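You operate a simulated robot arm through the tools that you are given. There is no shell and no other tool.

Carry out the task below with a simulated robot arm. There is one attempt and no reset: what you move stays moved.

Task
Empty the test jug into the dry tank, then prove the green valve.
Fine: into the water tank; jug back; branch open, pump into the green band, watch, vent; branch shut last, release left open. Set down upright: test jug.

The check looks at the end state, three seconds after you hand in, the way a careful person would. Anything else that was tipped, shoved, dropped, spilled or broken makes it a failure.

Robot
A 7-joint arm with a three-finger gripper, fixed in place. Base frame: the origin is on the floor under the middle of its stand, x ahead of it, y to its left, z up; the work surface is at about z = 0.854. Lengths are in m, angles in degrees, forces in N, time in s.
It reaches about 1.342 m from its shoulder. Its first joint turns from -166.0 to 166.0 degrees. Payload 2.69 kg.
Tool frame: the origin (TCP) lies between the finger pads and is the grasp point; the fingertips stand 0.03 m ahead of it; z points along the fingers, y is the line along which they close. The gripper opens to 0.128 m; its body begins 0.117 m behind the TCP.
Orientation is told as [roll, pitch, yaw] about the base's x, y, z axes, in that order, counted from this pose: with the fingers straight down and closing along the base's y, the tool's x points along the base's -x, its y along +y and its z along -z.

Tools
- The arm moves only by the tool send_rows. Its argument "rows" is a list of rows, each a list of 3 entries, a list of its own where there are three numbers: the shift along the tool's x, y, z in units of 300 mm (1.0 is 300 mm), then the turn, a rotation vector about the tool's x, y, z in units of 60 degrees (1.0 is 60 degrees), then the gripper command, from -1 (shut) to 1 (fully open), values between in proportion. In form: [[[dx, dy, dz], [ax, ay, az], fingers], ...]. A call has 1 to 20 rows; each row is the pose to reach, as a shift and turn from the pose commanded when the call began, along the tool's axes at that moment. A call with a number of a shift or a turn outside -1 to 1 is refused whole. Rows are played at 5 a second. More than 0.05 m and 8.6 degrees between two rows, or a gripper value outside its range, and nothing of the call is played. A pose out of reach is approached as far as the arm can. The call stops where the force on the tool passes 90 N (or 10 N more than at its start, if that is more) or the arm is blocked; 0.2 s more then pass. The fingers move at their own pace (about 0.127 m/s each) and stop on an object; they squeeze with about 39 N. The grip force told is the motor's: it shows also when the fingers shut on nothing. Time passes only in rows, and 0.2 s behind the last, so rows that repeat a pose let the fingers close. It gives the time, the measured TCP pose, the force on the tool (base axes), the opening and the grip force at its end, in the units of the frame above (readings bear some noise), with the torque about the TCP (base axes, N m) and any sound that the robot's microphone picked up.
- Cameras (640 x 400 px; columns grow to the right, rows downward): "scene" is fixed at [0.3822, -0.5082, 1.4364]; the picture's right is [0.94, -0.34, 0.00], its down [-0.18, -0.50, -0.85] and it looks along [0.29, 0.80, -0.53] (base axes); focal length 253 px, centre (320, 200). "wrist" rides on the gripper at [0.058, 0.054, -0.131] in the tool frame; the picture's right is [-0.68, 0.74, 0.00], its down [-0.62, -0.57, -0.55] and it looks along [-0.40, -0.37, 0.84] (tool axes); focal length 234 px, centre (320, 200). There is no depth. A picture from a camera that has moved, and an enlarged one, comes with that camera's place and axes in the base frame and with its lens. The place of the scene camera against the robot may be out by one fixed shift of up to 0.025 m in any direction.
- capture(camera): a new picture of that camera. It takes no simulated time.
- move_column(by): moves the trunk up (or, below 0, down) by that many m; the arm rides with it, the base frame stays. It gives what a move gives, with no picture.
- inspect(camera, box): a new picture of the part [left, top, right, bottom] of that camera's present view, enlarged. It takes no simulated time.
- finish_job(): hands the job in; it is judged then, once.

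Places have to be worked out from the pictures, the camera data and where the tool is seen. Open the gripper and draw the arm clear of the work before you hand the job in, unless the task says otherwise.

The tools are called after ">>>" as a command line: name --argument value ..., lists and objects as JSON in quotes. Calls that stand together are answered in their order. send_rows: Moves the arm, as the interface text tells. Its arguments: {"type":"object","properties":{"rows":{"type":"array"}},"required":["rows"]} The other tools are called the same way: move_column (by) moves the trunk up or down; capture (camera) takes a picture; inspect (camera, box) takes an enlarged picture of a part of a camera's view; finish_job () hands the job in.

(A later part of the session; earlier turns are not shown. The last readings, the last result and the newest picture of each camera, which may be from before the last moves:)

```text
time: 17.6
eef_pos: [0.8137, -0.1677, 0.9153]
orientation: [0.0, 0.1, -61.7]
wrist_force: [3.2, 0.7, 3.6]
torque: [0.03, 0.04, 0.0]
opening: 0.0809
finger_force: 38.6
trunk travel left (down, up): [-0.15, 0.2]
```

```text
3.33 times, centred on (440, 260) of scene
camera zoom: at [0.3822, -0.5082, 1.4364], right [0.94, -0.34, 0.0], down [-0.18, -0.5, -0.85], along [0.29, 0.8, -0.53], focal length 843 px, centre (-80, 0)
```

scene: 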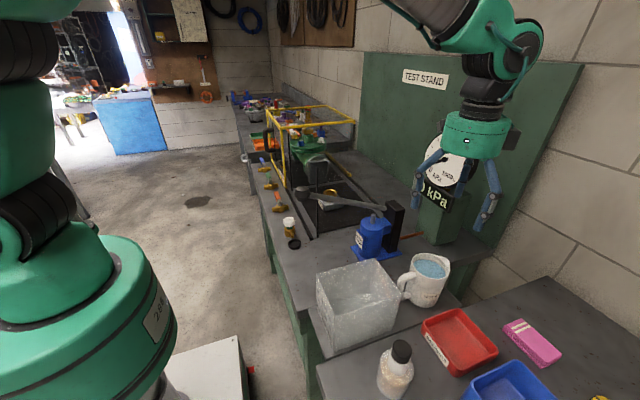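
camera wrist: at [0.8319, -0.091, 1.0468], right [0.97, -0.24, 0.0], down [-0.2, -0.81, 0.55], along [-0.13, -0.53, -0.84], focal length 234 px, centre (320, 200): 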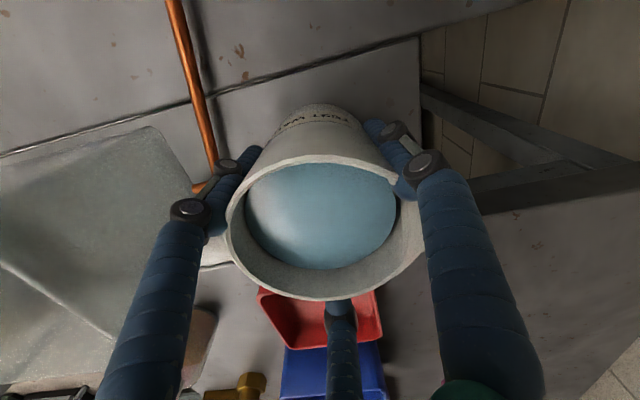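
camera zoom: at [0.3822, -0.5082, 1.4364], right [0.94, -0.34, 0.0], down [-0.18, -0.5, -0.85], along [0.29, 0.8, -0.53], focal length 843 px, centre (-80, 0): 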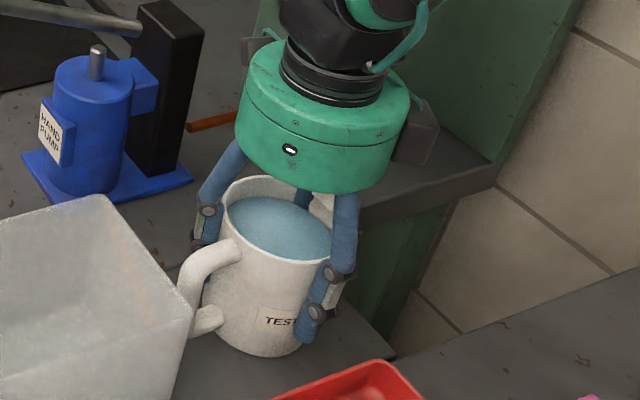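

The jug is held (opening 0.081, 38.6 N). I lift slowly by 3 cm and check the load and the water.

>>> send_rows --rows '[[[0, 0, -0.01], [0, 0, 0], -1], [[0, 0, -0.03], [0, 0, 0], -1], [[0, 0, -0.05], [0, 0, 0], -1], [[0, 0, -0.08], [0, 0, 0], -1], [[0, 0, -0.1], [0, 0, 0], -1]]'

>>> inspect --camera "scene" --box '[360, 200, 520, 320]'

>>> capture --camera "wrist"

```text
time: 18.8
eef_pos: [0.812, -0.1679, 0.9438]
orientation: [0.1, 0.0, -61.7]
wrist_force: [0.5, -0.1, -6.0]
torque: [0.01, -0.1, -0.01]
opening: 0.0808
finger_force: 38.9
trunk travel left (down, up): [-0.15, 0.2]
```

```text
3.33 times, centred on (440, 260) of scene
camera zoom: at [0.3822, -0.5082, 1.4364], right [0.94, -0.34, 0.0], down [-0.18, -0.5, -0.85], along [0.29, 0.8, -0.53], focal length 843 px, centre (-80, 0)
```

zoom: 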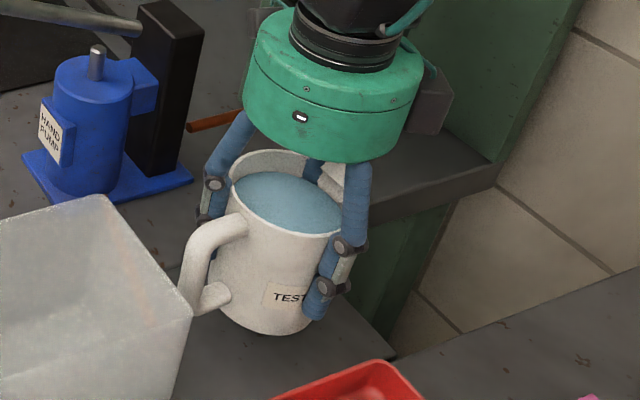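

```text
taken
camera wrist: at [0.8312, -0.0917, 1.075], right [0.97, -0.24, 0.0], down [-0.2, -0.81, 0.55], along [-0.13, -0.53, -0.84], focal length 234 px, centre (320, 200)
```

wrist: 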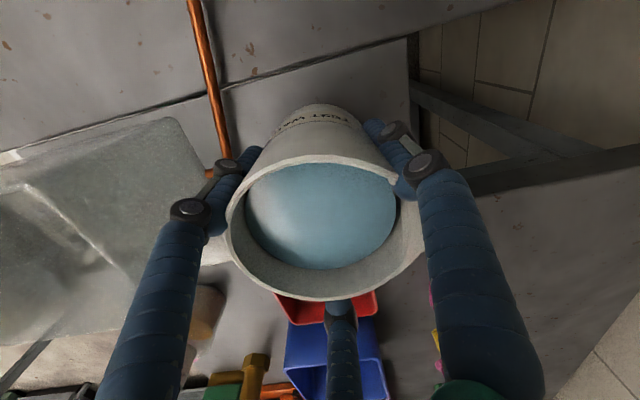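

The jug hangs upright, about 6 N, water undisturbed. I lift straight to z≈1.14 so its base clears the tank rim (0.985).

>>> send_rows --rows '[[[0, 0, -0.02], [0, 0, 0], -1], [[0, 0, -0.06], [0, 0, 0], -1], [[0, 0, -0.12], [0, 0, 0], -1], [[0, 0, -0.19], [0, 0, 0], -1], [[0, 0, -0.26], [0, 0, 0], -1], [[0, 0, -0.33], [0, 0, 0], -1], [[0, 0, -0.4], [0, 0, 0], -1], [[0, 0, -0.47], [0, 0, 0], -1], [[0, 0, -0.54], [0, 0, 0], -1], [[0, 0, -0.6], [0, 0, 0], -1], [[0, 0, -0.64], [0, 0, 0], -1], [[0, 0, -0.66], [0, 0, 0], -1], [[0, 0, -0.665], [0, 0, 0], -1]]'

>>> capture --camera "scene"

>>> capture --camera "wrist"

```text
time: 21.6
eef_pos: [0.8126, -0.169, 1.1432]
orientation: [0.0, 0.1, -61.7]
wrist_force: [-0.1, -0.9, -5.5]
torque: [-0.01, -0.14, 0.0]
opening: 0.0809
finger_force: 39.5
trunk travel left (down, up): [-0.15, 0.2]
```

```text
taken
```

scene: 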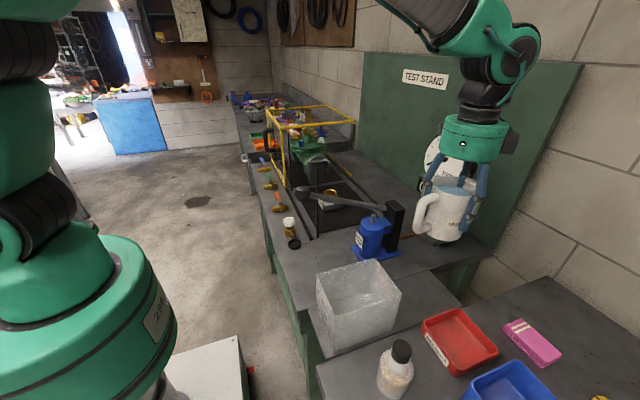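

```text
taken
camera wrist: at [0.8318, -0.0929, 1.2748], right [0.97, -0.24, 0.0], down [-0.2, -0.81, 0.55], along [-0.13, -0.53, -0.84], focal length 234 px, centre (320, 200)
```

wrist: 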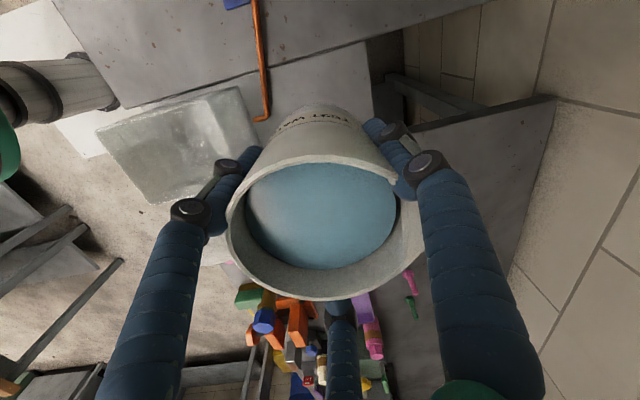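

The jug is clear and level. I now turn it by +180° in yaw, slowly, in three 60° stages, so the spout faces the tank.

>>> send_rows --rows '[[[0, 0, 0], [0, 0, -0.03], -1], [[0, 0, 0], [0, 0, -0.09], -1], [[0, 0, 0], [0, 0, -0.18], -1], [[0, 0, 0], [0, 0, -0.28], -1], [[0, 0, 0], [0, 0, -0.38], -1], [[0, 0, 0], [0, 0, -0.48], -1], [[0, 0, 0], [0, 0, -0.58], -1], [[0, 0, 0], [0, 0, -0.68], -1], [[0, 0, 0], [0, 0, -0.78], -1], [[0, 0, 0], [0, 0, -0.88], -1], [[0, 0, 0], [0, 0, -0.95], -1], [[0, 0, 0], [0, 0, -0.99], -1], [[0, 0, 0], [0, 0, -1.0], -1]]'

>>> send_rows --rows '[[[0, 0, 0], [0, 0, -0.03], -1], [[0, 0, 0], [0, 0, -0.09], -1], [[0, 0, 0], [0, 0, -0.18], -1], [[0, 0, 0], [0, 0, -0.28], -1], [[0, 0, 0], [0, 0, -0.38], -1], [[0, 0, 0], [0, 0, -0.48], -1], [[0, 0, 0], [0, 0, -0.58], -1], [[0, 0, 0], [0, 0, -0.68], -1], [[0, 0, 0], [0, 0, -0.78], -1], [[0, 0, 0], [0, 0, -0.88], -1], [[0, 0, 0], [0, 0, -0.95], -1], [[0, 0, 0], [0, 0, -0.99], -1], [[0, 0, 0], [0, 0, -1.0], -1]]'

>>> capture --camera "scene"

```text
time: 24.4
eef_pos: [0.8127, -0.1669, 1.1434]
orientation: [0.0, 0.0, -1.5]
wrist_force: [-0.1, -0.2, -4.8]
torque: [0.07, -0.07, -0.01]
opening: 0.0809
finger_force: 39.3
trunk travel left (down, up): [-0.15, 0.2]
```

```text
time: 27.2
eef_pos: [0.8125, -0.1687, 1.1439]
orientation: [0.0, 0.0, 58.5]
wrist_force: [-0.4, 0.7, -4.9]
torque: [0.07, 0.05, 0.01]
opening: 0.0812
finger_force: 39.3
trunk travel left (down, up): [-0.15, 0.2]
```

```text
taken
```

scene: 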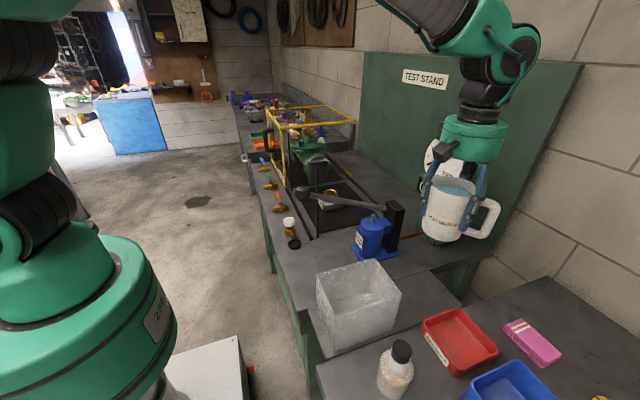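

Yaw is at 58.5° with the water still in. I do the last 60°.

>>> send_rows --rows '[[[0, 0, 0], [0, 0, -0.03], -1], [[0, 0, 0], [0, 0, -0.09], -1], [[0, 0, 0], [0, 0, -0.18], -1], [[0, 0, 0], [0, 0, -0.28], -1], [[0, 0, 0], [0, 0, -0.38], -1], [[0, 0, 0], [0, 0, -0.48], -1], [[0, 0, 0], [0, 0, -0.58], -1], [[0, 0, 0], [0, 0, -0.68], -1], [[0, 0, 0], [0, 0, -0.78], -1], [[0, 0, 0], [0, 0, -0.88], -1], [[0, 0, 0], [0, 0, -0.95], -1], [[0, 0, 0], [0, 0, -0.99], -1], [[0, 0, 0], [0, 0, -1.0], -1]]'

>>> capture --camera "scene"

>>> capture --camera "wrist"

```text
time: 30.0
eef_pos: [0.8128, -0.168, 1.1429]
orientation: [0.0, 0.0, 118.4]
wrist_force: [-0.3, -0.3, -5.5]
torque: [-0.03, 0.11, -0.05]
opening: 0.0808
finger_force: 39.0
trunk travel left (down, up): [-0.15, 0.2]
```

```text
taken
```

scene: 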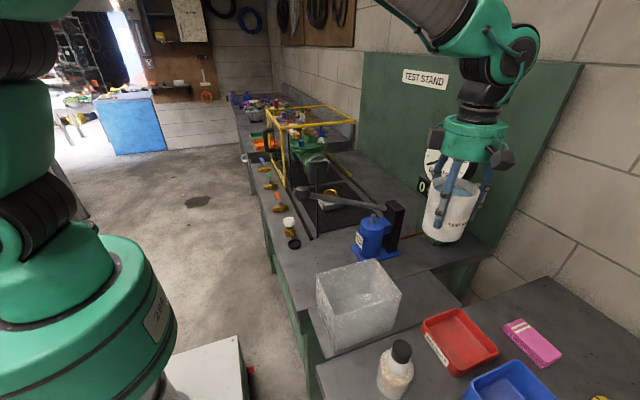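

```text
taken
camera wrist: at [0.7929, -0.2461, 1.2744], right [-0.97, 0.24, 0.0], down [0.2, 0.81, 0.55], along [0.13, 0.53, -0.84], focal length 234 px, centre (320, 200)
```

wrist: 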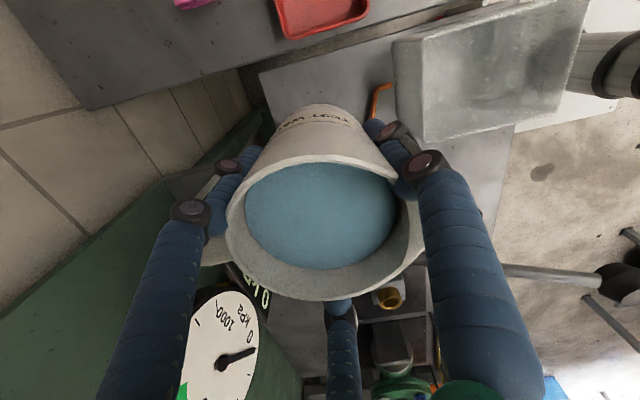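

The spout now faces −x toward the tank and the water is level. I move slowly so the spout tip sits over the tank at x≈0.635, y≈−0.17, TCP at (0.695, −0.170, 1.12).

>>> send_rows --rows '[[[-0.006, 0.012, 0.003], [0, 0, 0], -1], [[-0.018, 0.035, 0.008], [0, 0, 0], -1], [[-0.036, 0.07, 0.015], [0, 0, 0], -1], [[-0.056, 0.108, 0.024], [0, 0, 0], -1], [[-0.076, 0.147, 0.032], [0, 0, 0], -1], [[-0.096, 0.185, 0.041], [0, 0, 0], -1], [[-0.116, 0.224, 0.049], [0, 0, 0], -1], [[-0.136, 0.262, 0.058], [0, 0, 0], -1], [[-0.156, 0.301, 0.066], [0, 0, 0], -1], [[-0.17, 0.328, 0.072], [0, 0, 0], -1], [[-0.178, 0.343, 0.076], [0, 0, 0], -1], [[-0.181, 0.349, 0.077], [0, 0, 0], -1], [[-0.181, 0.349, 0.077], [0, 0, 0], -1]]'

>>> capture --camera "scene"

>>> capture --camera "wrist"

```text
time: 32.8
eef_pos: [0.694, -0.1712, 1.1193]
orientation: [0.0, -0.1, 118.4]
wrist_force: [-0.5, 0.0, -5.6]
torque: [0.0, 0.09, 0.0]
opening: 0.081
finger_force: 38.9
trunk travel left (down, up): [-0.15, 0.2]
```

```text
taken
```

scene: 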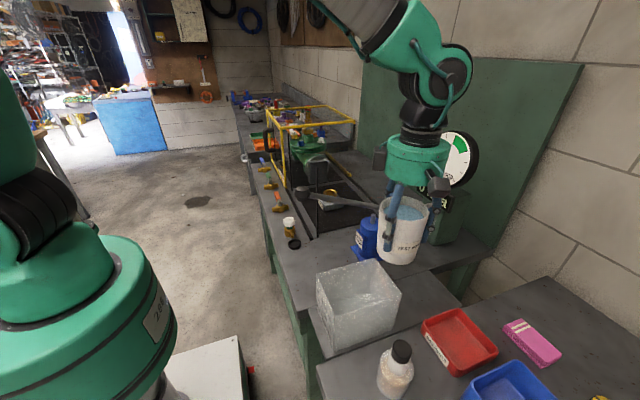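

```text
taken
camera wrist: at [0.6741, -0.2493, 1.2512], right [-0.97, 0.24, 0.0], down [0.2, 0.81, 0.55], along [0.13, 0.53, -0.84], focal length 234 px, centre (320, 200)
```

wrist: 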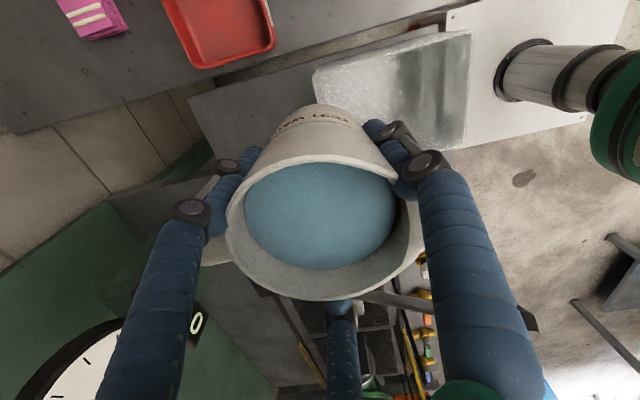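

The spout is above the tank's inside. I tilt slowly to 16° about −y, keeping the spout tip in place, and look at where the water goes.

>>> send_rows --rows '[[[0.002, -0.004, 0], [0.0293, 0.0159, 0], -1], [[0.004, -0.008, 0], [0.0586, 0.0317, 0], -1], [[0.006, -0.011, 0], [0.088, 0.0476, 0], -1], [[0.008, -0.015, 0], [0.1173, 0.0634, 0], -1], [[0.01, -0.018, 0], [0.1466, 0.0793, 0], -1], [[0.011, -0.021, 0], [0.1759, 0.0951, 0], -1], [[0.013, -0.023, 0], [0.2052, 0.111, 0], -1], [[0.014, -0.026, 0], [0.2346, 0.1268, 0], -1], [[0.014, -0.026, 0], [0.2346, 0.1268, 0], -1]]'

>>> capture --camera "scene"

>>> inspect --camera "scene" --box '[300, 180, 460, 360]'

>>> capture --camera "wrist"

```text
time: 34.8
eef_pos: [0.7026, -0.1713, 1.1202]
orientation: [-14.3, 7.5, 117.5]
wrist_force: [0.4, 0.1, -3.9]
torque: [-0.01, 0.11, 0.04]
opening: 0.0808
finger_force: 39.4
trunk travel left (down, up): [-0.15, 0.2]
```

```text
taken
```

scene: 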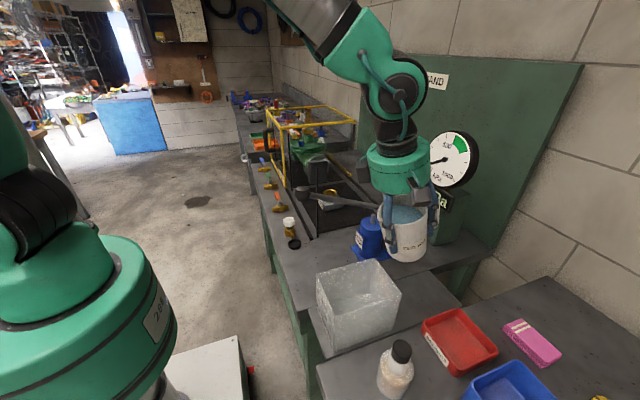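

```text
2.22 times, centred on (380, 270) of scene
camera zoom: at [0.3822, -0.5082, 1.4364], right [0.94, -0.34, 0.0], down [-0.18, -0.5, -0.85], along [0.29, 0.8, -0.53], focal length 562 px, centre (187, 44)
```

zoom: 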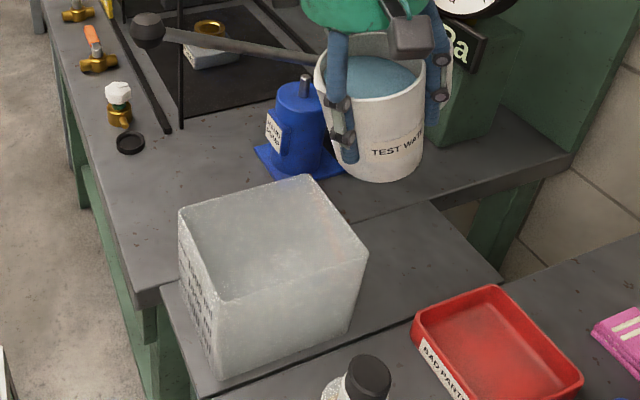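

```text
taken
camera wrist: at [0.6482, -0.2486, 1.2409], right [-0.93, 0.24, -0.27], down [0.05, 0.81, 0.58], along [0.36, 0.53, -0.77], focal length 234 px, centre (320, 200)
```

wrist: 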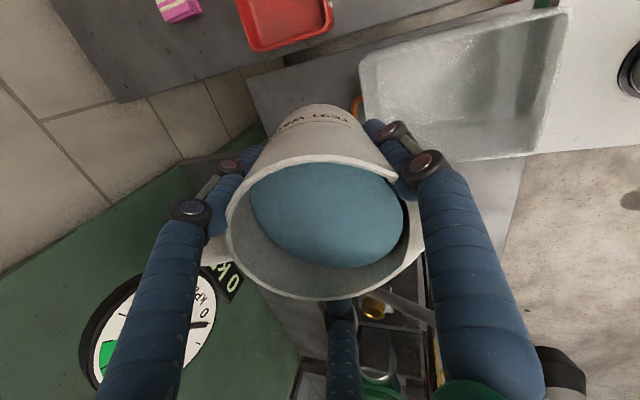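

At 16° the water is at the lip but has not run yet, and the spout is over the tank. I continue to about 32° at 2° per row and check.

>>> send_rows --rows '[[[0.001, -0.002, 0.001], [0.0293, 0.0159, 0], -1], [[0.002, -0.004, 0.001], [0.0586, 0.0317, 0], -1], [[0.003, -0.005, 0.002], [0.088, 0.0476, 0], -1], [[0.004, -0.007, 0.002], [0.1173, 0.0634, 0], -1], [[0.004, -0.008, 0.003], [0.1466, 0.0793, 0], -1], [[0.005, -0.009, 0.003], [0.1759, 0.0951, 0], -1], [[0.005, -0.009, 0.003], [0.2052, 0.111, 0], -1], [[0.005, -0.009, 0.003], [0.2346, 0.1268, 0], -1], [[0.005, -0.009, 0.003], [0.2346, 0.1268, 0], -1]]'

>>> inspect --camera "scene" --box '[300, 180, 460, 360]'

>>> capture --camera "wrist"

```text
time: 36.8
eef_pos: [0.7064, -0.1721, 1.1194]
orientation: [-28.7, 14.4, 114.7]
wrist_force: [-0.7, 0.9, -4.4]
torque: [-0.02, 0.12, 0.0]
opening: 0.0808
finger_force: 38.9
trunk travel left (down, up): [-0.15, 0.2]
```

```text
2.22 times, centred on (380, 270) of scene
camera zoom: at [0.3822, -0.5082, 1.4364], right [0.94, -0.34, 0.0], down [-0.18, -0.5, -0.85], along [0.29, 0.8, -0.53], focal length 562 px, centre (187, 44)
```

zoom: 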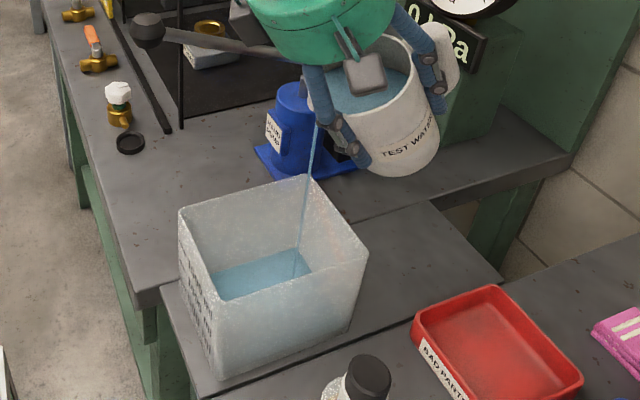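

```text
taken
camera wrist: at [0.6205, -0.2494, 1.2209], right [-0.82, 0.24, -0.51], down [-0.12, 0.81, 0.57], along [0.56, 0.53, -0.64], focal length 234 px, centre (320, 200)
```

wrist: 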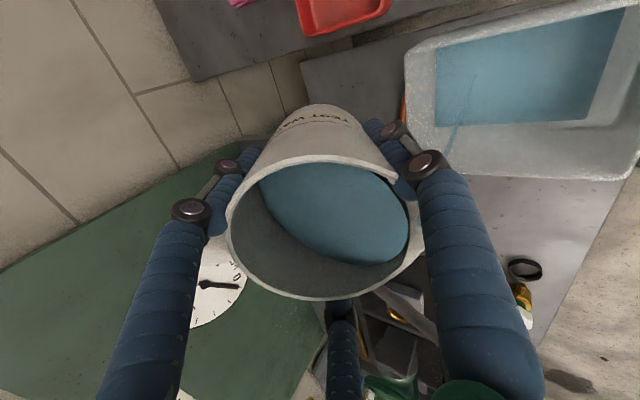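

The stream falls cleanly inside the tank. I keep tilting to 60° at the same slow pace.

>>> send_rows --rows '[[[0, 0, 0], [0.0293, 0.0159, 0], -1], [[0, 0, 0], [0.0586, 0.0317, 0], -1], [[0, 0, 0], [0.088, 0.0476, 0], -1], [[-0.001, 0.001, -0.001], [0.1173, 0.0634, 0], -1], [[-0.001, 0.002, -0.001], [0.1466, 0.0793, 0], -1], [[-0.002, 0.003, -0.002], [0.1759, 0.0951, 0], -1], [[-0.002, 0.004, -0.003], [0.2052, 0.111, 0], -1], [[-0.003, 0.006, -0.004], [0.2346, 0.1268, 0], -1], [[-0.004, 0.007, -0.005], [0.2639, 0.1427, 0], -1], [[-0.005, 0.009, -0.006], [0.2932, 0.1585, 0], -1], [[-0.006, 0.011, -0.008], [0.3225, 0.1744, 0], -1], [[-0.007, 0.013, -0.01], [0.3518, 0.1902, 0], -1], [[-0.009, 0.016, -0.011], [0.3812, 0.2061, 0], -1], [[-0.01, 0.019, -0.013], [0.4105, 0.2219, 0], -1]]'

>>> inspect --camera "scene" --box '[300, 180, 460, 360]'

>>> capture --camera "scene"

>>> capture --camera "wrist"

```text
time: 39.8
eef_pos: [0.7127, -0.1454, 1.1495]
orientation: [-46.3, 22.2, 107.4]
wrist_force: [-0.5, 1.1, -4.6]
torque: [-0.01, 0.08, -0.05]
opening: 0.0811
finger_force: 38.5
out of reach, approached as far as the arm can: row 9, 10, 11, 12, 13, 14
trunk travel left (down, up): [-0.15, 0.2]
```

```text
2.22 times, centred on (380, 270) of scene
camera zoom: at [0.3822, -0.5082, 1.4364], right [0.94, -0.34, 0.0], down [-0.18, -0.5, -0.85], along [0.29, 0.8, -0.53], focal length 562 px, centre (187, 44)
```

zoom: 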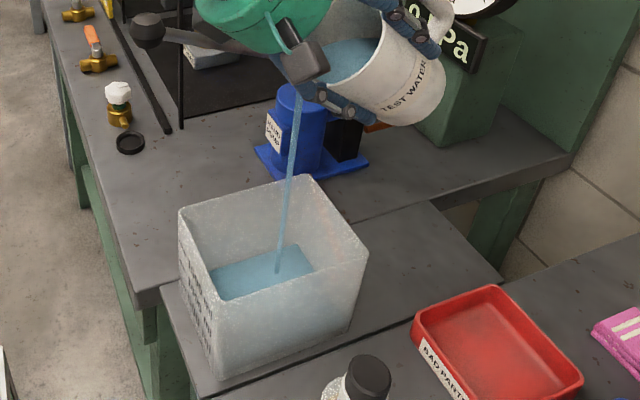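

```text
taken
```

scene: 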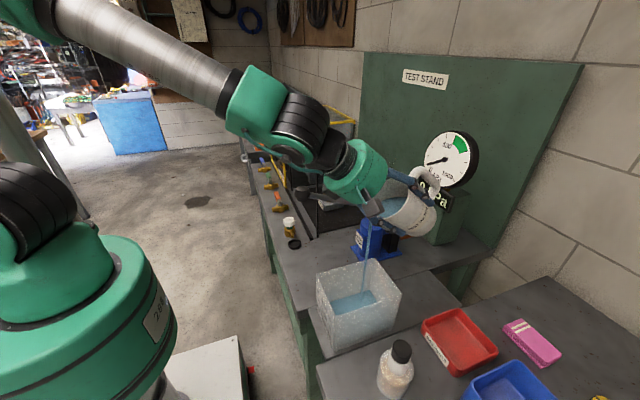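

```text
taken
camera wrist: at [0.5961, -0.219, 1.2203], right [-0.61, 0.25, -0.75], down [-0.27, 0.83, 0.5], along [0.74, 0.5, -0.44], focal length 234 px, centre (320, 200)
```

wrist: 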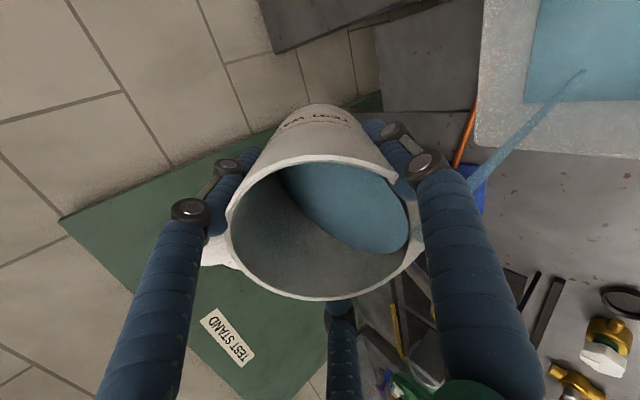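

The wrist runs out of range at about 50° in this plane (hand nearly in line with the forearm), though all poured water went into the tank. I tilt back upright first, then will turn the jug so the tilt goes sideways, where the wrist has room.

>>> send_rows --rows '[[[0, 0, 0], [-0.0586, -0.0317, 0], -1], [[0, 0, 0], [-0.1173, -0.0634, 0], -1], [[0, 0, 0], [-0.1759, -0.0951, 0], -1], [[0, 0, 0], [-0.2346, -0.1268, 0], -1], [[0, 0, 0], [-0.2932, -0.1585, 0], -1], [[0, 0, 0], [-0.3518, -0.1902, 0], -1], [[0, 0, 0], [-0.4105, -0.2219, 0], -1]]'

>>> inspect --camera "scene" --box '[300, 180, 460, 360]'

```text
time: 41.4
eef_pos: [0.7118, -0.1498, 1.1507]
orientation: [-19.4, 11.0, 114.9]
wrist_force: [0.6, 0.3, -4.1]
torque: [-0.04, 0.11, 0.0]
opening: 0.0811
finger_force: 38.6
trunk travel left (down, up): [-0.15, 0.2]
```

```text
2.22 times, centred on (380, 270) of scene
camera zoom: at [0.3822, -0.5082, 1.4364], right [0.94, -0.34, 0.0], down [-0.18, -0.5, -0.85], along [0.29, 0.8, -0.53], focal length 562 px, centre (187, 44)
```

zoom: 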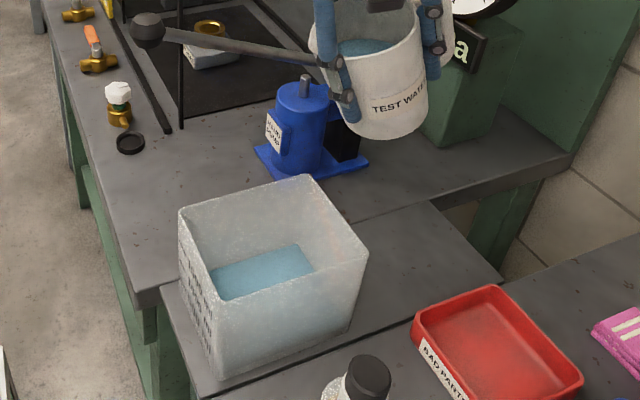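

The tank took roughly half the water with no spill. I finish levelling the jug (about 22° back).

>>> send_rows --rows '[[[0, 0, 0], [-0.053, -0.031, 0], -1], [[0, 0, 0], [-0.106, -0.062, 0], -1], [[0, 0, 0], [-0.16, -0.094, 0], -1], [[0, 0, 0], [-0.213, -0.125, 0], -1], [[0, 0, 0], [-0.266, -0.156, 0], -1], [[0, 0, 0], [-0.319, -0.187, 0], -1], [[0, 0, 0], [-0.319, -0.187, 0], -1]]'

>>> capture --camera "scene"

```text
time: 43.0
eef_pos: [0.7118, -0.1506, 1.1501]
orientation: [0.0, 0.1, 116.8]
wrist_force: [0.1, -0.6, -4.6]
torque: [0.0, 0.07, 0.02]
opening: 0.081
finger_force: 39.2
trunk travel left (down, up): [-0.15, 0.2]
```

```text
taken
```

scene: 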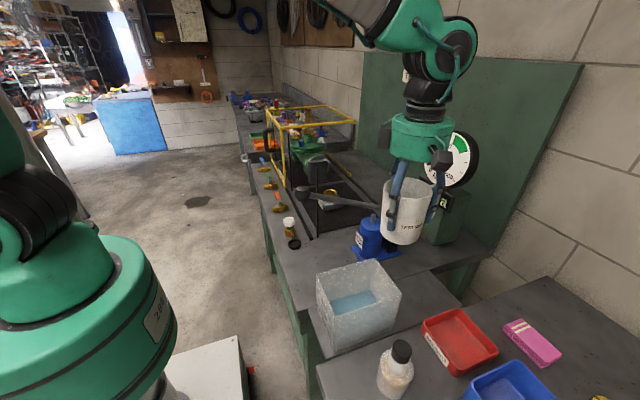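

Upright again at yaw 116.8°. I turn a further +60° so the spout faces (−x,−y), watching for a joint limit.

>>> send_rows --rows '[[[0, 0, 0], [0, 0, -0.05], -1], [[0, 0, 0], [0, 0, -0.15], -1], [[0, 0, 0], [0, 0, -0.27], -1], [[0, 0, 0], [0, 0, -0.39], -1], [[0, 0, 0], [0, 0, -0.51], -1], [[0, 0, 0], [0, 0, -0.63], -1], [[0, 0, 0], [0, 0, -0.75], -1], [[0, 0, 0], [0, 0, -0.87], -1], [[0, 0, 0], [0, 0, -0.96], -1], [[0, 0, 0], [0, 0, -1.0], -1]]'

>>> capture --camera "scene"

>>> capture --camera "wrist"

```text
time: 45.2
eef_pos: [0.7139, -0.1081, 1.1432]
orientation: [3.5, 0.3, 167.4]
wrist_force: [-0.7, 1.3, -5.8]
torque: [-0.18, 0.08, 0.04]
opening: 0.0809
finger_force: 39.3
out of reach, approached as far as the arm can: row 7, 8, 9, 10
trunk travel left (down, up): [-0.15, 0.2]
```

```text
taken
```

scene: 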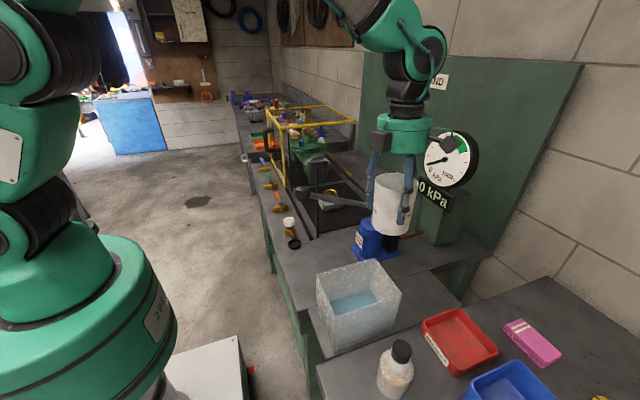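

```text
taken
camera wrist: at [0.76, -0.1661, 1.2766], right [-0.82, -0.57, 0.04], down [-0.47, 0.72, 0.51], along [-0.32, 0.4, -0.86], focal length 234 px, centre (320, 200)
```

wrist: 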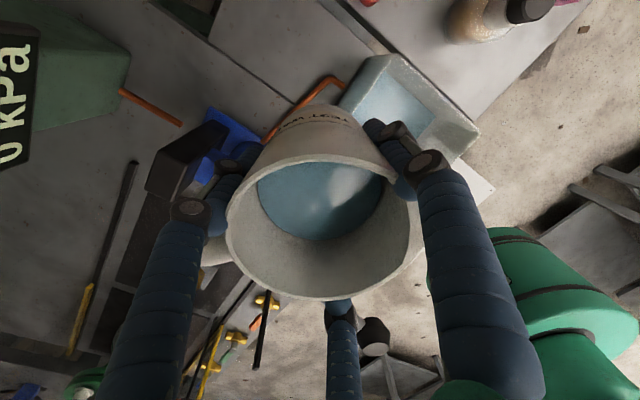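

Yaw +167° is at the last joint's limit, so this grasp can't give a sideways pour. Better: set the half-empty jug back, regrasp it with the hand turned 120°, and pour sideways over the free side. First I unwind the yaw and level it.

>>> send_rows --rows '[[[0.002, 0.014, -0.002], [0.006, 0, 0.083], -1], [[0.005, 0.028, -0.005], [0.012, -0.001, 0.166], -1], [[0.007, 0.041, -0.007], [0.018, -0.001, 0.249], -1], [[0.01, 0.055, -0.009], [0.023, -0.002, 0.332], -1], [[0.012, 0.069, -0.012], [0.029, -0.002, 0.415], -1], [[0.014, 0.083, -0.014], [0.035, -0.003, 0.498], -1], [[0.017, 0.097, -0.016], [0.041, -0.003, 0.581], -1], [[0.019, 0.11, -0.018], [0.047, -0.004, 0.664], -1], [[0.022, 0.124, -0.021], [0.053, -0.004, 0.747], -1], [[0.024, 0.138, -0.023], [0.0585, -0.005, 0.83], -1]]'

>>> capture --camera "scene"

```text
time: 47.4
eef_pos: [0.7149, -0.1524, 1.1539]
orientation: [-1.3, 1.5, 117.5]
wrist_force: [0.9, 0.3, -3.9]
torque: [-0.02, 0.09, -0.01]
opening: 0.0809
finger_force: 38.9
trunk travel left (down, up): [-0.15, 0.2]
```

```text
taken
```

scene: 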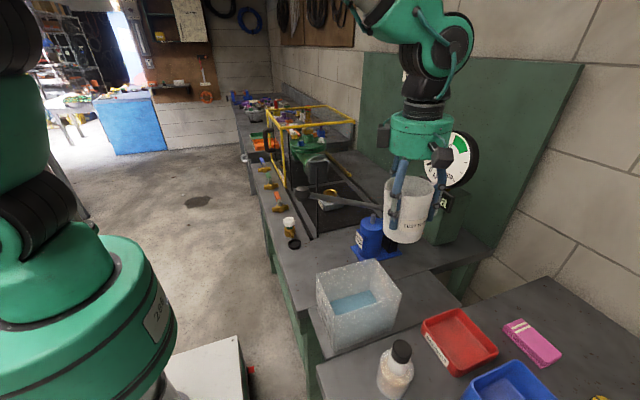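

Level within 1.5°. I turn back by −179° in three stages to the original pick yaw, fixing the small tilt on the way.

>>> send_rows --rows '[[[0, 0, 0], [-0.0217, -0.025, 0], -1], [[0, 0, 0], [-0.0217, -0.025, 0], -1]]'

>>> send_rows --rows '[[[0, 0, 0], [0, 0, 0.05], -1], [[0, 0, 0], [0, 0, 0.15], -1], [[0, 0, 0], [0, 0, 0.27], -1], [[0, 0, 0], [0, 0, 0.39], -1], [[0, 0, 0], [0, 0, 0.51], -1], [[0, 0, 0], [0, 0, 0.63], -1], [[0, 0, 0], [0, 0, 0.75], -1], [[0, 0, 0], [0, 0, 0.87], -1], [[0, 0, 0], [0, 0, 0.96], -1], [[0, 0, 0], [0, 0, 0.998], -1]]'

>>> send_rows --rows '[[[0, 0, 0], [0, 0, 0.05], -1], [[0, 0, 0], [0, 0, 0.15], -1], [[0, 0, 0], [0, 0, 0.27], -1], [[0, 0, 0], [0, 0, 0.39], -1], [[0, 0, 0], [0, 0, 0.51], -1], [[0, 0, 0], [0, 0, 0.63], -1], [[0, 0, 0], [0, 0, 0.75], -1], [[0, 0, 0], [0, 0, 0.87], -1], [[0, 0, 0], [0, 0, 0.96], -1], [[0, 0, 0], [0, 0, 0.998], -1]]'

>>> send_rows --rows '[[[0, 0, 0], [0, 0, 0.05], -1], [[0, 0, 0], [0, 0, 0.15], -1], [[0, 0, 0], [0, 0, 0.27], -1], [[0, 0, 0], [0, 0, 0.39], -1], [[0, 0, 0], [0, 0, 0.51], -1], [[0, 0, 0], [0, 0, 0.63], -1], [[0, 0, 0], [0, 0, 0.75], -1], [[0, 0, 0], [0, 0, 0.87], -1], [[0, 0, 0], [0, 0, 0.96], -1], [[0, 0, 0], [0, 0, 0.993], -1]]'

>>> capture --camera "scene"

```text
time: 48.0
eef_pos: [0.715, -0.1508, 1.1555]
orientation: [0.2, -0.1, 117.6]
wrist_force: [0.0, 0.4, -4.4]
torque: [0.04, 0.1, -0.01]
opening: 0.0807
finger_force: 38.7
trunk travel left (down, up): [-0.15, 0.2]
```

```text
time: 50.2
eef_pos: [0.7134, -0.1519, 1.1525]
orientation: [0.1, 0.1, 57.7]
wrist_force: [-0.1, -0.5, -4.4]
torque: [0.02, 0.01, -0.01]
opening: 0.0809
finger_force: 39.3
trunk travel left (down, up): [-0.15, 0.2]
```

```text
time: 52.4
eef_pos: [0.7133, -0.1504, 1.1533]
orientation: [-0.1, 0.1, -2.3]
wrist_force: [0.3, 0.1, -4.3]
torque: [0.05, -0.04, 0.02]
opening: 0.081
finger_force: 38.7
trunk travel left (down, up): [-0.15, 0.2]
```

```text
time: 54.6
eef_pos: [0.7139, -0.1512, 1.1543]
orientation: [0.1, 0.0, -61.8]
wrist_force: [0.2, 0.1, -4.4]
torque: [0.01, -0.02, 0.0]
opening: 0.0811
finger_force: 39.0
trunk travel left (down, up): [-0.15, 0.2]
```

```text
taken
```

scene: 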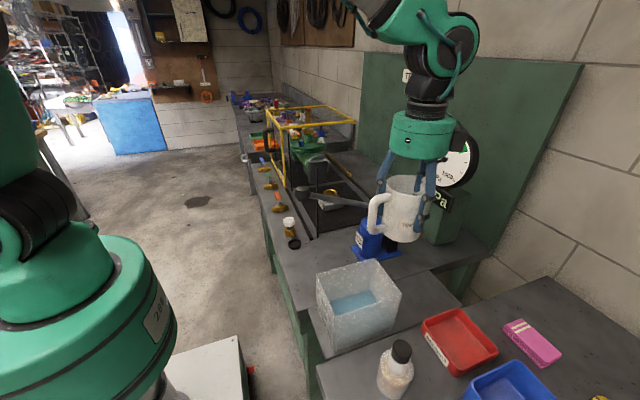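

Yaw is back at −61.8°, jug level, 4.4 N left. I move back over the original spot (0.8137, −0.1677).

>>> send_rows --rows '[[[-0.015, 0.02, 0], [0, 0, 0], -1], [[-0.05, 0.065, 0], [0, 0, 0], -1], [[-0.09, 0.117, 0], [0, 0, 0], -1], [[-0.13, 0.169, 0], [0, 0, 0], -1], [[-0.17, 0.221, 0], [0, 0, 0], -1], [[-0.197, 0.256, 0], [0, 0, 0], -1], [[-0.2057, 0.2672, 0], [0, 0, 0], -1], [[-0.2057, 0.2672, 0], [0, 0, 0], -1]]'

```text
time: 56.4
eef_pos: [0.8129, -0.167, 1.1546]
orientation: [-0.1, -0.1, -61.7]
wrist_force: [-0.2, 0.8, -3.5]
torque: [-0.02, -0.1, 0.0]
opening: 0.0812
finger_force: 38.6
trunk travel left (down, up): [-0.15, 0.2]
```

Over the spot. I lower it, slowing near the shelf, to z≈0.917.

>>> send_rows --rows '[[[0, 0, 0.03], [0, 0, 0], -1], [[0, 0, 0.1], [0, 0, 0], -1], [[0, 0, 0.19], [0, 0, 0], -1], [[0, 0, 0.28], [0, 0, 0], -1], [[0, 0, 0.37], [0, 0, 0], -1], [[0, 0, 0.46], [0, 0, 0], -1], [[0, 0, 0.55], [0, 0, 0], -1], [[0, 0, 0.63], [0, 0, 0], -1], [[0, 0, 0.69], [0, 0, 0], -1], [[0, 0, 0.73], [0, 0, 0], -1], [[0, 0, 0.76], [0, 0, 0], -1], [[0, 0, 0.78], [0, 0, 0], -1], [[0, 0, 0.788], [0, 0, 0], -1], [[0, 0, 0.792], [0, 0, 0], -1]]'

>>> inspect --camera "scene" --box '[360, 200, 520, 320]'

```text
time: 59.4
eef_pos: [0.813, -0.1679, 0.9163]
orientation: [-0.1, 0.0, -61.8]
wrist_force: [0.5, -0.6, -3.2]
torque: [0.02, -0.07, -0.02]
opening: 0.0808
finger_force: 39.6
trunk travel left (down, up): [-0.15, 0.2]
```

```text
3.33 times, centred on (440, 260) of scene
camera zoom: at [0.3822, -0.5082, 1.4364], right [0.94, -0.34, 0.0], down [-0.18, -0.5, -0.85], along [0.29, 0.8, -0.53], focal length 843 px, centre (-80, 0)
```

zoom: 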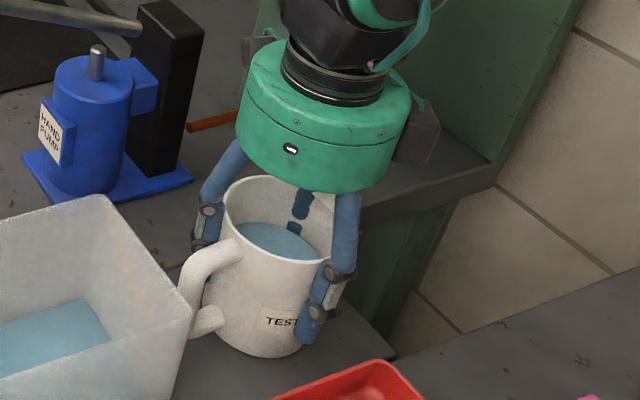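

Nearly down; I lower two more millimetres until it takes the weight, then open the fingers to 0.112 slowly.

>>> send_rows --rows '[[[0, 0, 0.003], [0, 0, 0], -1], [[0, 0, 0.006], [0, 0, 0], -1], [[0, 0, 0.006], [0, 0, 0], -1]]'

```text
time: 60.2
eef_pos: [0.8123, -0.168, 0.9155]
orientation: [-0.1, 0.0, -61.8]
wrist_force: [-1.3, 1.7, 0.5]
torque: [0.26, -0.04, 0.03]
opening: 0.081
finger_force: 39.0
trunk travel left (down, up): [-0.15, 0.2]
```

The shelf carries the jug now. I open gradually.

>>> send_rows --rows '[[[0, 0, 0.006], [0, 0, 0], 0.3], [[0, 0, 0.006], [0, 0, 0], 0.35], [[0, 0, 0.006], [0, 0, 0], 0.45], [[0, 0, 0.006], [0, 0, 0], 0.6], [[0, 0, 0.006], [0, 0, 0], 0.75], [[0, 0, 0.006], [0, 0, 0], 0.75]]'

>>> capture --camera "wrist"

>>> inspect --camera "scene" --box '[360, 200, 520, 320]'

```text
time: 61.6
eef_pos: [0.8122, -0.1674, 0.9126]
orientation: [-0.2, 0.1, -61.8]
wrist_force: [0.8, -0.4, -0.2]
torque: [0.02, -0.02, 0.02]
opening: 0.1122
finger_force: 0.1
trunk travel left (down, up): [-0.15, 0.2]
```

```text
taken
camera wrist: at [0.8317, -0.0914, 1.0447], right [0.97, -0.25, 0.0], down [-0.21, -0.81, 0.55], along [-0.14, -0.53, -0.84], focal length 234 px, centre (320, 200)
```

wrist: 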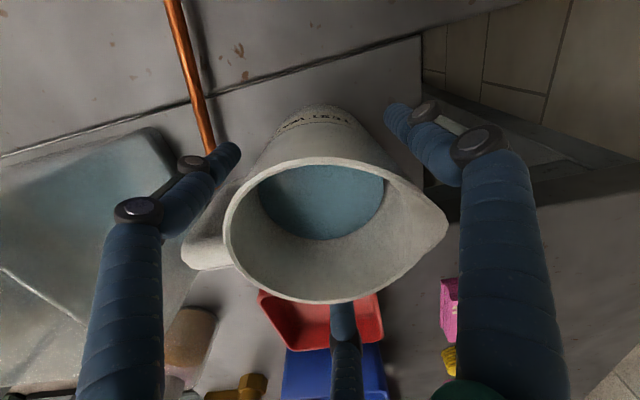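

```text
3.33 times, centred on (440, 260) of scene
camera zoom: at [0.3822, -0.5082, 1.4364], right [0.94, -0.34, 0.0], down [-0.18, -0.5, -0.85], along [0.29, 0.8, -0.53], focal length 843 px, centre (-80, 0)
```

zoom: 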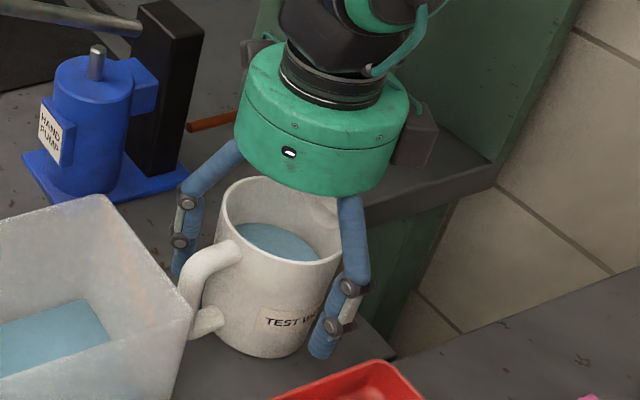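

The jug stands upright again at its place. I raise the hand clear of the rim and turn it +120° for the new grasp.

>>> send_rows --rows '[[[0, 0, -0.05], [0, 0, 0], 0.75], [[0, 0, -0.12], [0, 0, 0], 0.75], [[0, 0, -0.2], [0, 0, 0], 0.75], [[0, 0, -0.28], [0, 0, 0], 0.75], [[0, 0, -0.36], [0, 0, 0], 0.75], [[0, 0, -0.4], [0, 0, 0], 0.75]]'

>>> send_rows --rows '[[[0, 0, 0], [0, 0, -0.14], 0.75], [[0, 0, 0], [0, 0, -0.28], 0.75], [[0, 0, 0], [0, 0, -0.42], 0.75], [[0, 0, 0], [0, 0, -0.56], 0.75], [[0, 0, 0], [0, 0, -0.7], 0.75], [[0, 0, 0], [0, 0, -0.84], 0.75], [[0, 0, 0], [0, 0, -0.98], 0.75], [[0, 0, 0], [0, 0, -1.0], 0.75]]'

>>> send_rows --rows '[[[0, 0, 0], [0, 0, -0.14], 0.75], [[0, 0, 0], [0, 0, -0.28], 0.75], [[0, 0, 0], [0, 0, -0.42], 0.75], [[0, 0, 0], [0, 0, -0.56], 0.75], [[0, 0, 0], [0, 0, -0.7], 0.75], [[0, 0, 0], [0, 0, -0.84], 0.75], [[0, 0, 0], [0, 0, -0.98], 0.75], [[0, 0, 0], [0, 0, -1.0], 0.75]]'

>>> capture --camera "wrist"

>>> capture --camera "scene"

```text
time: 63.0
eef_pos: [0.8124, -0.1676, 1.0342]
orientation: [-0.1, 0.1, -61.8]
wrist_force: [-0.2, -0.6, 0.6]
torque: [-0.01, 0.0, -0.04]
opening: 0.1123
finger_force: 0.0
trunk travel left (down, up): [-0.15, 0.2]
```

```text
time: 64.8
eef_pos: [0.8135, -0.1663, 1.0326]
orientation: [0.0, 0.0, -1.6]
wrist_force: [-0.4, -0.1, 0.2]
torque: [-0.01, -0.01, 0.02]
opening: 0.1118
finger_force: 0.0
trunk travel left (down, up): [-0.15, 0.2]
```

```text
time: 66.6
eef_pos: [0.8131, -0.1674, 1.0326]
orientation: [0.2, 0.1, 58.3]
wrist_force: [0.0, -0.7, 0.3]
torque: [0.03, 0.05, -0.01]
opening: 0.1118
finger_force: 0.1
trunk travel left (down, up): [-0.15, 0.2]
```

```text
taken
camera wrist: at [0.7367, -0.1893, 1.1653], right [-0.27, 0.96, 0.0], down [0.81, 0.23, 0.55], along [0.53, 0.15, -0.84], focal length 234 px, centre (320, 200)
```

wrist: 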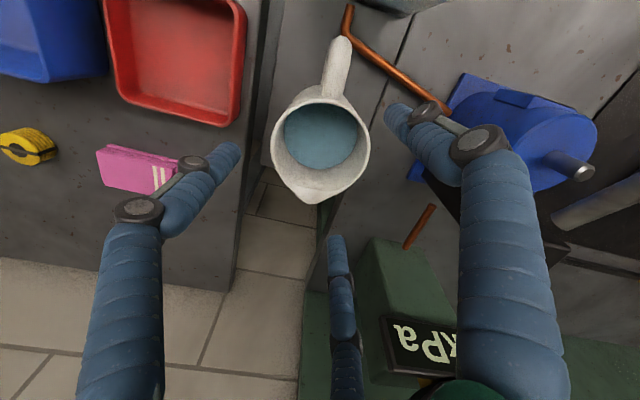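

```text
taken
```

scene: 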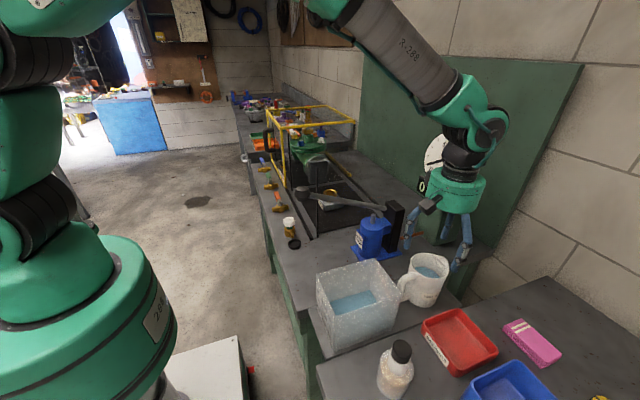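

The hand is centred over the jug with handle and spout between fingers. I descend to z≈0.915.

>>> send_rows --rows '[[[0, 0, 0.07], [0, 0, 0], 0.75], [[0, 0, 0.14], [0, 0, 0], 0.75], [[0, 0, 0.21], [0, 0, 0], 0.75], [[0, 0, 0.28], [0, 0, 0], 0.75], [[0, 0, 0.34], [0, 0, 0], 0.75], [[0, 0, 0.38], [0, 0, 0], 0.75], [[0, 0, 0.393], [0, 0, 0], 0.75]]'

>>> capture --camera "wrist"

>>> inspect --camera "scene" --box '[360, 200, 520, 320]'

```text
time: 68.2
eef_pos: [0.8134, -0.167, 0.9138]
orientation: [0.2, 0.1, 58.3]
wrist_force: [0.9, -0.8, -0.1]
torque: [0.02, 0.01, -0.01]
opening: 0.1121
finger_force: 0.0
trunk travel left (down, up): [-0.15, 0.2]
```

```text
taken
camera wrist: at [0.7359, -0.1891, 1.0461], right [-0.27, 0.96, 0.0], down [0.81, 0.23, 0.55], along [0.53, 0.15, -0.84], focal length 234 px, centre (320, 200)
```

wrist: 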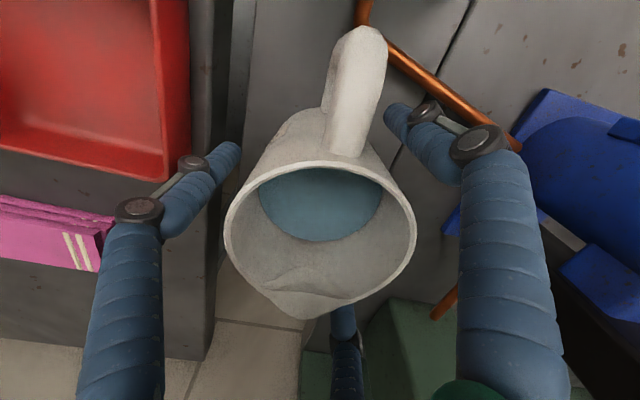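

```text
3.33 times, centred on (440, 260) of scene
camera zoom: at [0.3822, -0.5082, 1.4364], right [0.94, -0.34, 0.0], down [-0.18, -0.5, -0.85], along [0.29, 0.8, -0.53], focal length 843 px, centre (-80, 0)
```

zoom: 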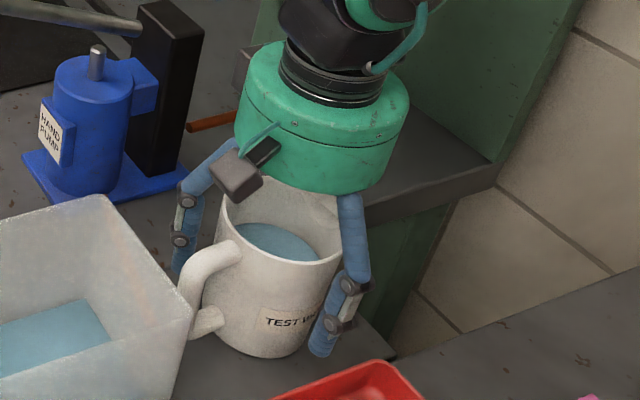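

Good position, no contact. I close on the jug again.

>>> send_rows --rows '[[[0, 0, 0], [0, 0, 0], 0.6], [[0, 0, 0], [0, 0, 0], 0.5], [[0, 0, 0], [0, 0, 0], 0.45], [[0, 0, 0], [0, 0, 0], 0.4], [[0, 0, 0], [0, 0, 0], 0.35], [[0, 0, 0], [0, 0, 0], 0.2], [[0, 0, 0], [0, 0, 0], -0.2], [[0, 0, 0], [0, 0, 0], -1], [[0, 0, 0], [0, 0, 0], -1]]'

>>> send_rows --rows '[[[0, 0, -0.01], [0, 0, 0], -1], [[0, 0, -0.04], [0, 0, 0], -1], [[0, 0, -0.09], [0, 0, 0], -1], [[0, 0, -0.16], [0, 0, 0], -1], [[0, 0, -0.24], [0, 0, 0], -1], [[0, 0, -0.32], [0, 0, 0], -1], [[0, 0, -0.4], [0, 0, 0], -1], [[0, 0, -0.48], [0, 0, 0], -1], [[0, 0, -0.56], [0, 0, 0], -1], [[0, 0, -0.64], [0, 0, 0], -1], [[0, 0, -0.7], [0, 0, 0], -1], [[0, 0, -0.74], [0, 0, 0], -1], [[0, 0, -0.76], [0, 0, 0], -1]]'

>>> capture --camera "scene"

>>> capture --camera "wrist"

```text
time: 70.2
eef_pos: [0.8125, -0.1668, 0.9145]
orientation: [0.1, 0.1, 58.2]
wrist_force: [1.7, -2.9, 1.9]
torque: [0.04, 0.03, -0.01]
opening: 0.0812
finger_force: 38.6
trunk travel left (down, up): [-0.15, 0.2]
```

```text
time: 73.0
eef_pos: [0.8135, -0.1684, 1.1437]
orientation: [0.1, 0.1, 58.2]
wrist_force: [-0.2, 0.2, -3.8]
torque: [-0.01, -0.04, -0.01]
opening: 0.0807
finger_force: 39.0
trunk travel left (down, up): [-0.15, 0.2]
```

```text
taken
```

scene: 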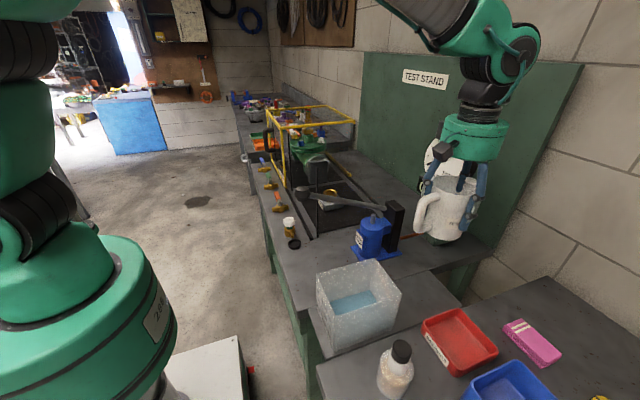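

```text
taken
camera wrist: at [0.737, -0.1901, 1.2754], right [-0.27, 0.96, 0.0], down [0.81, 0.23, 0.55], along [0.53, 0.15, -0.84], focal length 234 px, centre (320, 200)
```

wrist: 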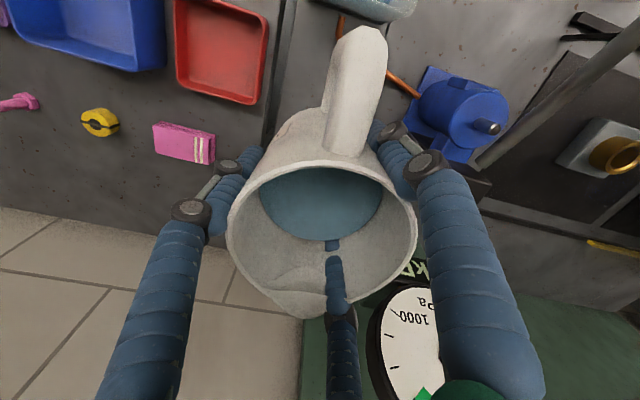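

The new grasp holds (3.8 N load). I turn the jug −110° so the spout faces (−x, −y) with the wrist mid-range.

>>> send_rows --rows '[[[0, 0, 0], [0, 0, 0.05], -1], [[0, 0, 0], [0, 0, 0.15], -1], [[0, 0, 0], [0, 0, 0.27], -1], [[0, 0, 0], [0, 0, 0.39], -1], [[0, 0, 0], [0, 0, 0.51], -1], [[0, 0, 0], [0, 0, 0.63], -1], [[0, 0, 0], [0, 0, 0.75], -1], [[0, 0, 0], [0, 0, 0.87], -1], [[0, 0, 0], [0, 0, 0.96], -1], [[0, 0, 0], [0, 0, 1.0], -1]]'

>>> send_rows --rows '[[[0, 0, 0], [0, 0, 0.05], -1], [[0, 0, 0], [0, 0, 0.15], -1], [[0, 0, 0], [0, 0, 0.27], -1], [[0, 0, 0], [0, 0, 0.39], -1], [[0, 0, 0], [0, 0, 0.51], -1], [[0, 0, 0], [0, 0, 0.63], -1], [[0, 0, 0], [0, 0, 0.74], -1], [[0, 0, 0], [0, 0, 0.81], -1], [[0, 0, 0], [0, 0, 0.833], -1]]'

>>> capture --camera "scene"

```text
time: 75.2
eef_pos: [0.8135, -0.1683, 1.1431]
orientation: [0.0, 0.1, -1.8]
wrist_force: [0.8, -0.1, -3.7]
torque: [-0.03, -0.02, -0.02]
opening: 0.0808
finger_force: 39.1
trunk travel left (down, up): [-0.15, 0.2]
```

```text
time: 77.2
eef_pos: [0.8146, -0.1676, 1.1431]
orientation: [0.0, 0.0, -51.8]
wrist_force: [-1.2, 0.3, -3.9]
torque: [-0.09, 0.06, 0.02]
opening: 0.0809
finger_force: 39.3
trunk travel left (down, up): [-0.15, 0.2]
```

```text
taken
```

scene: 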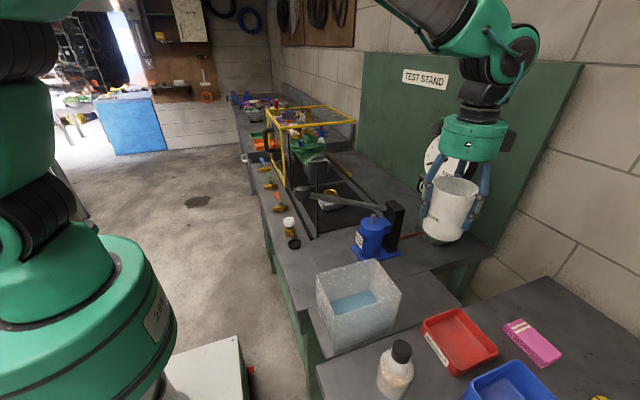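

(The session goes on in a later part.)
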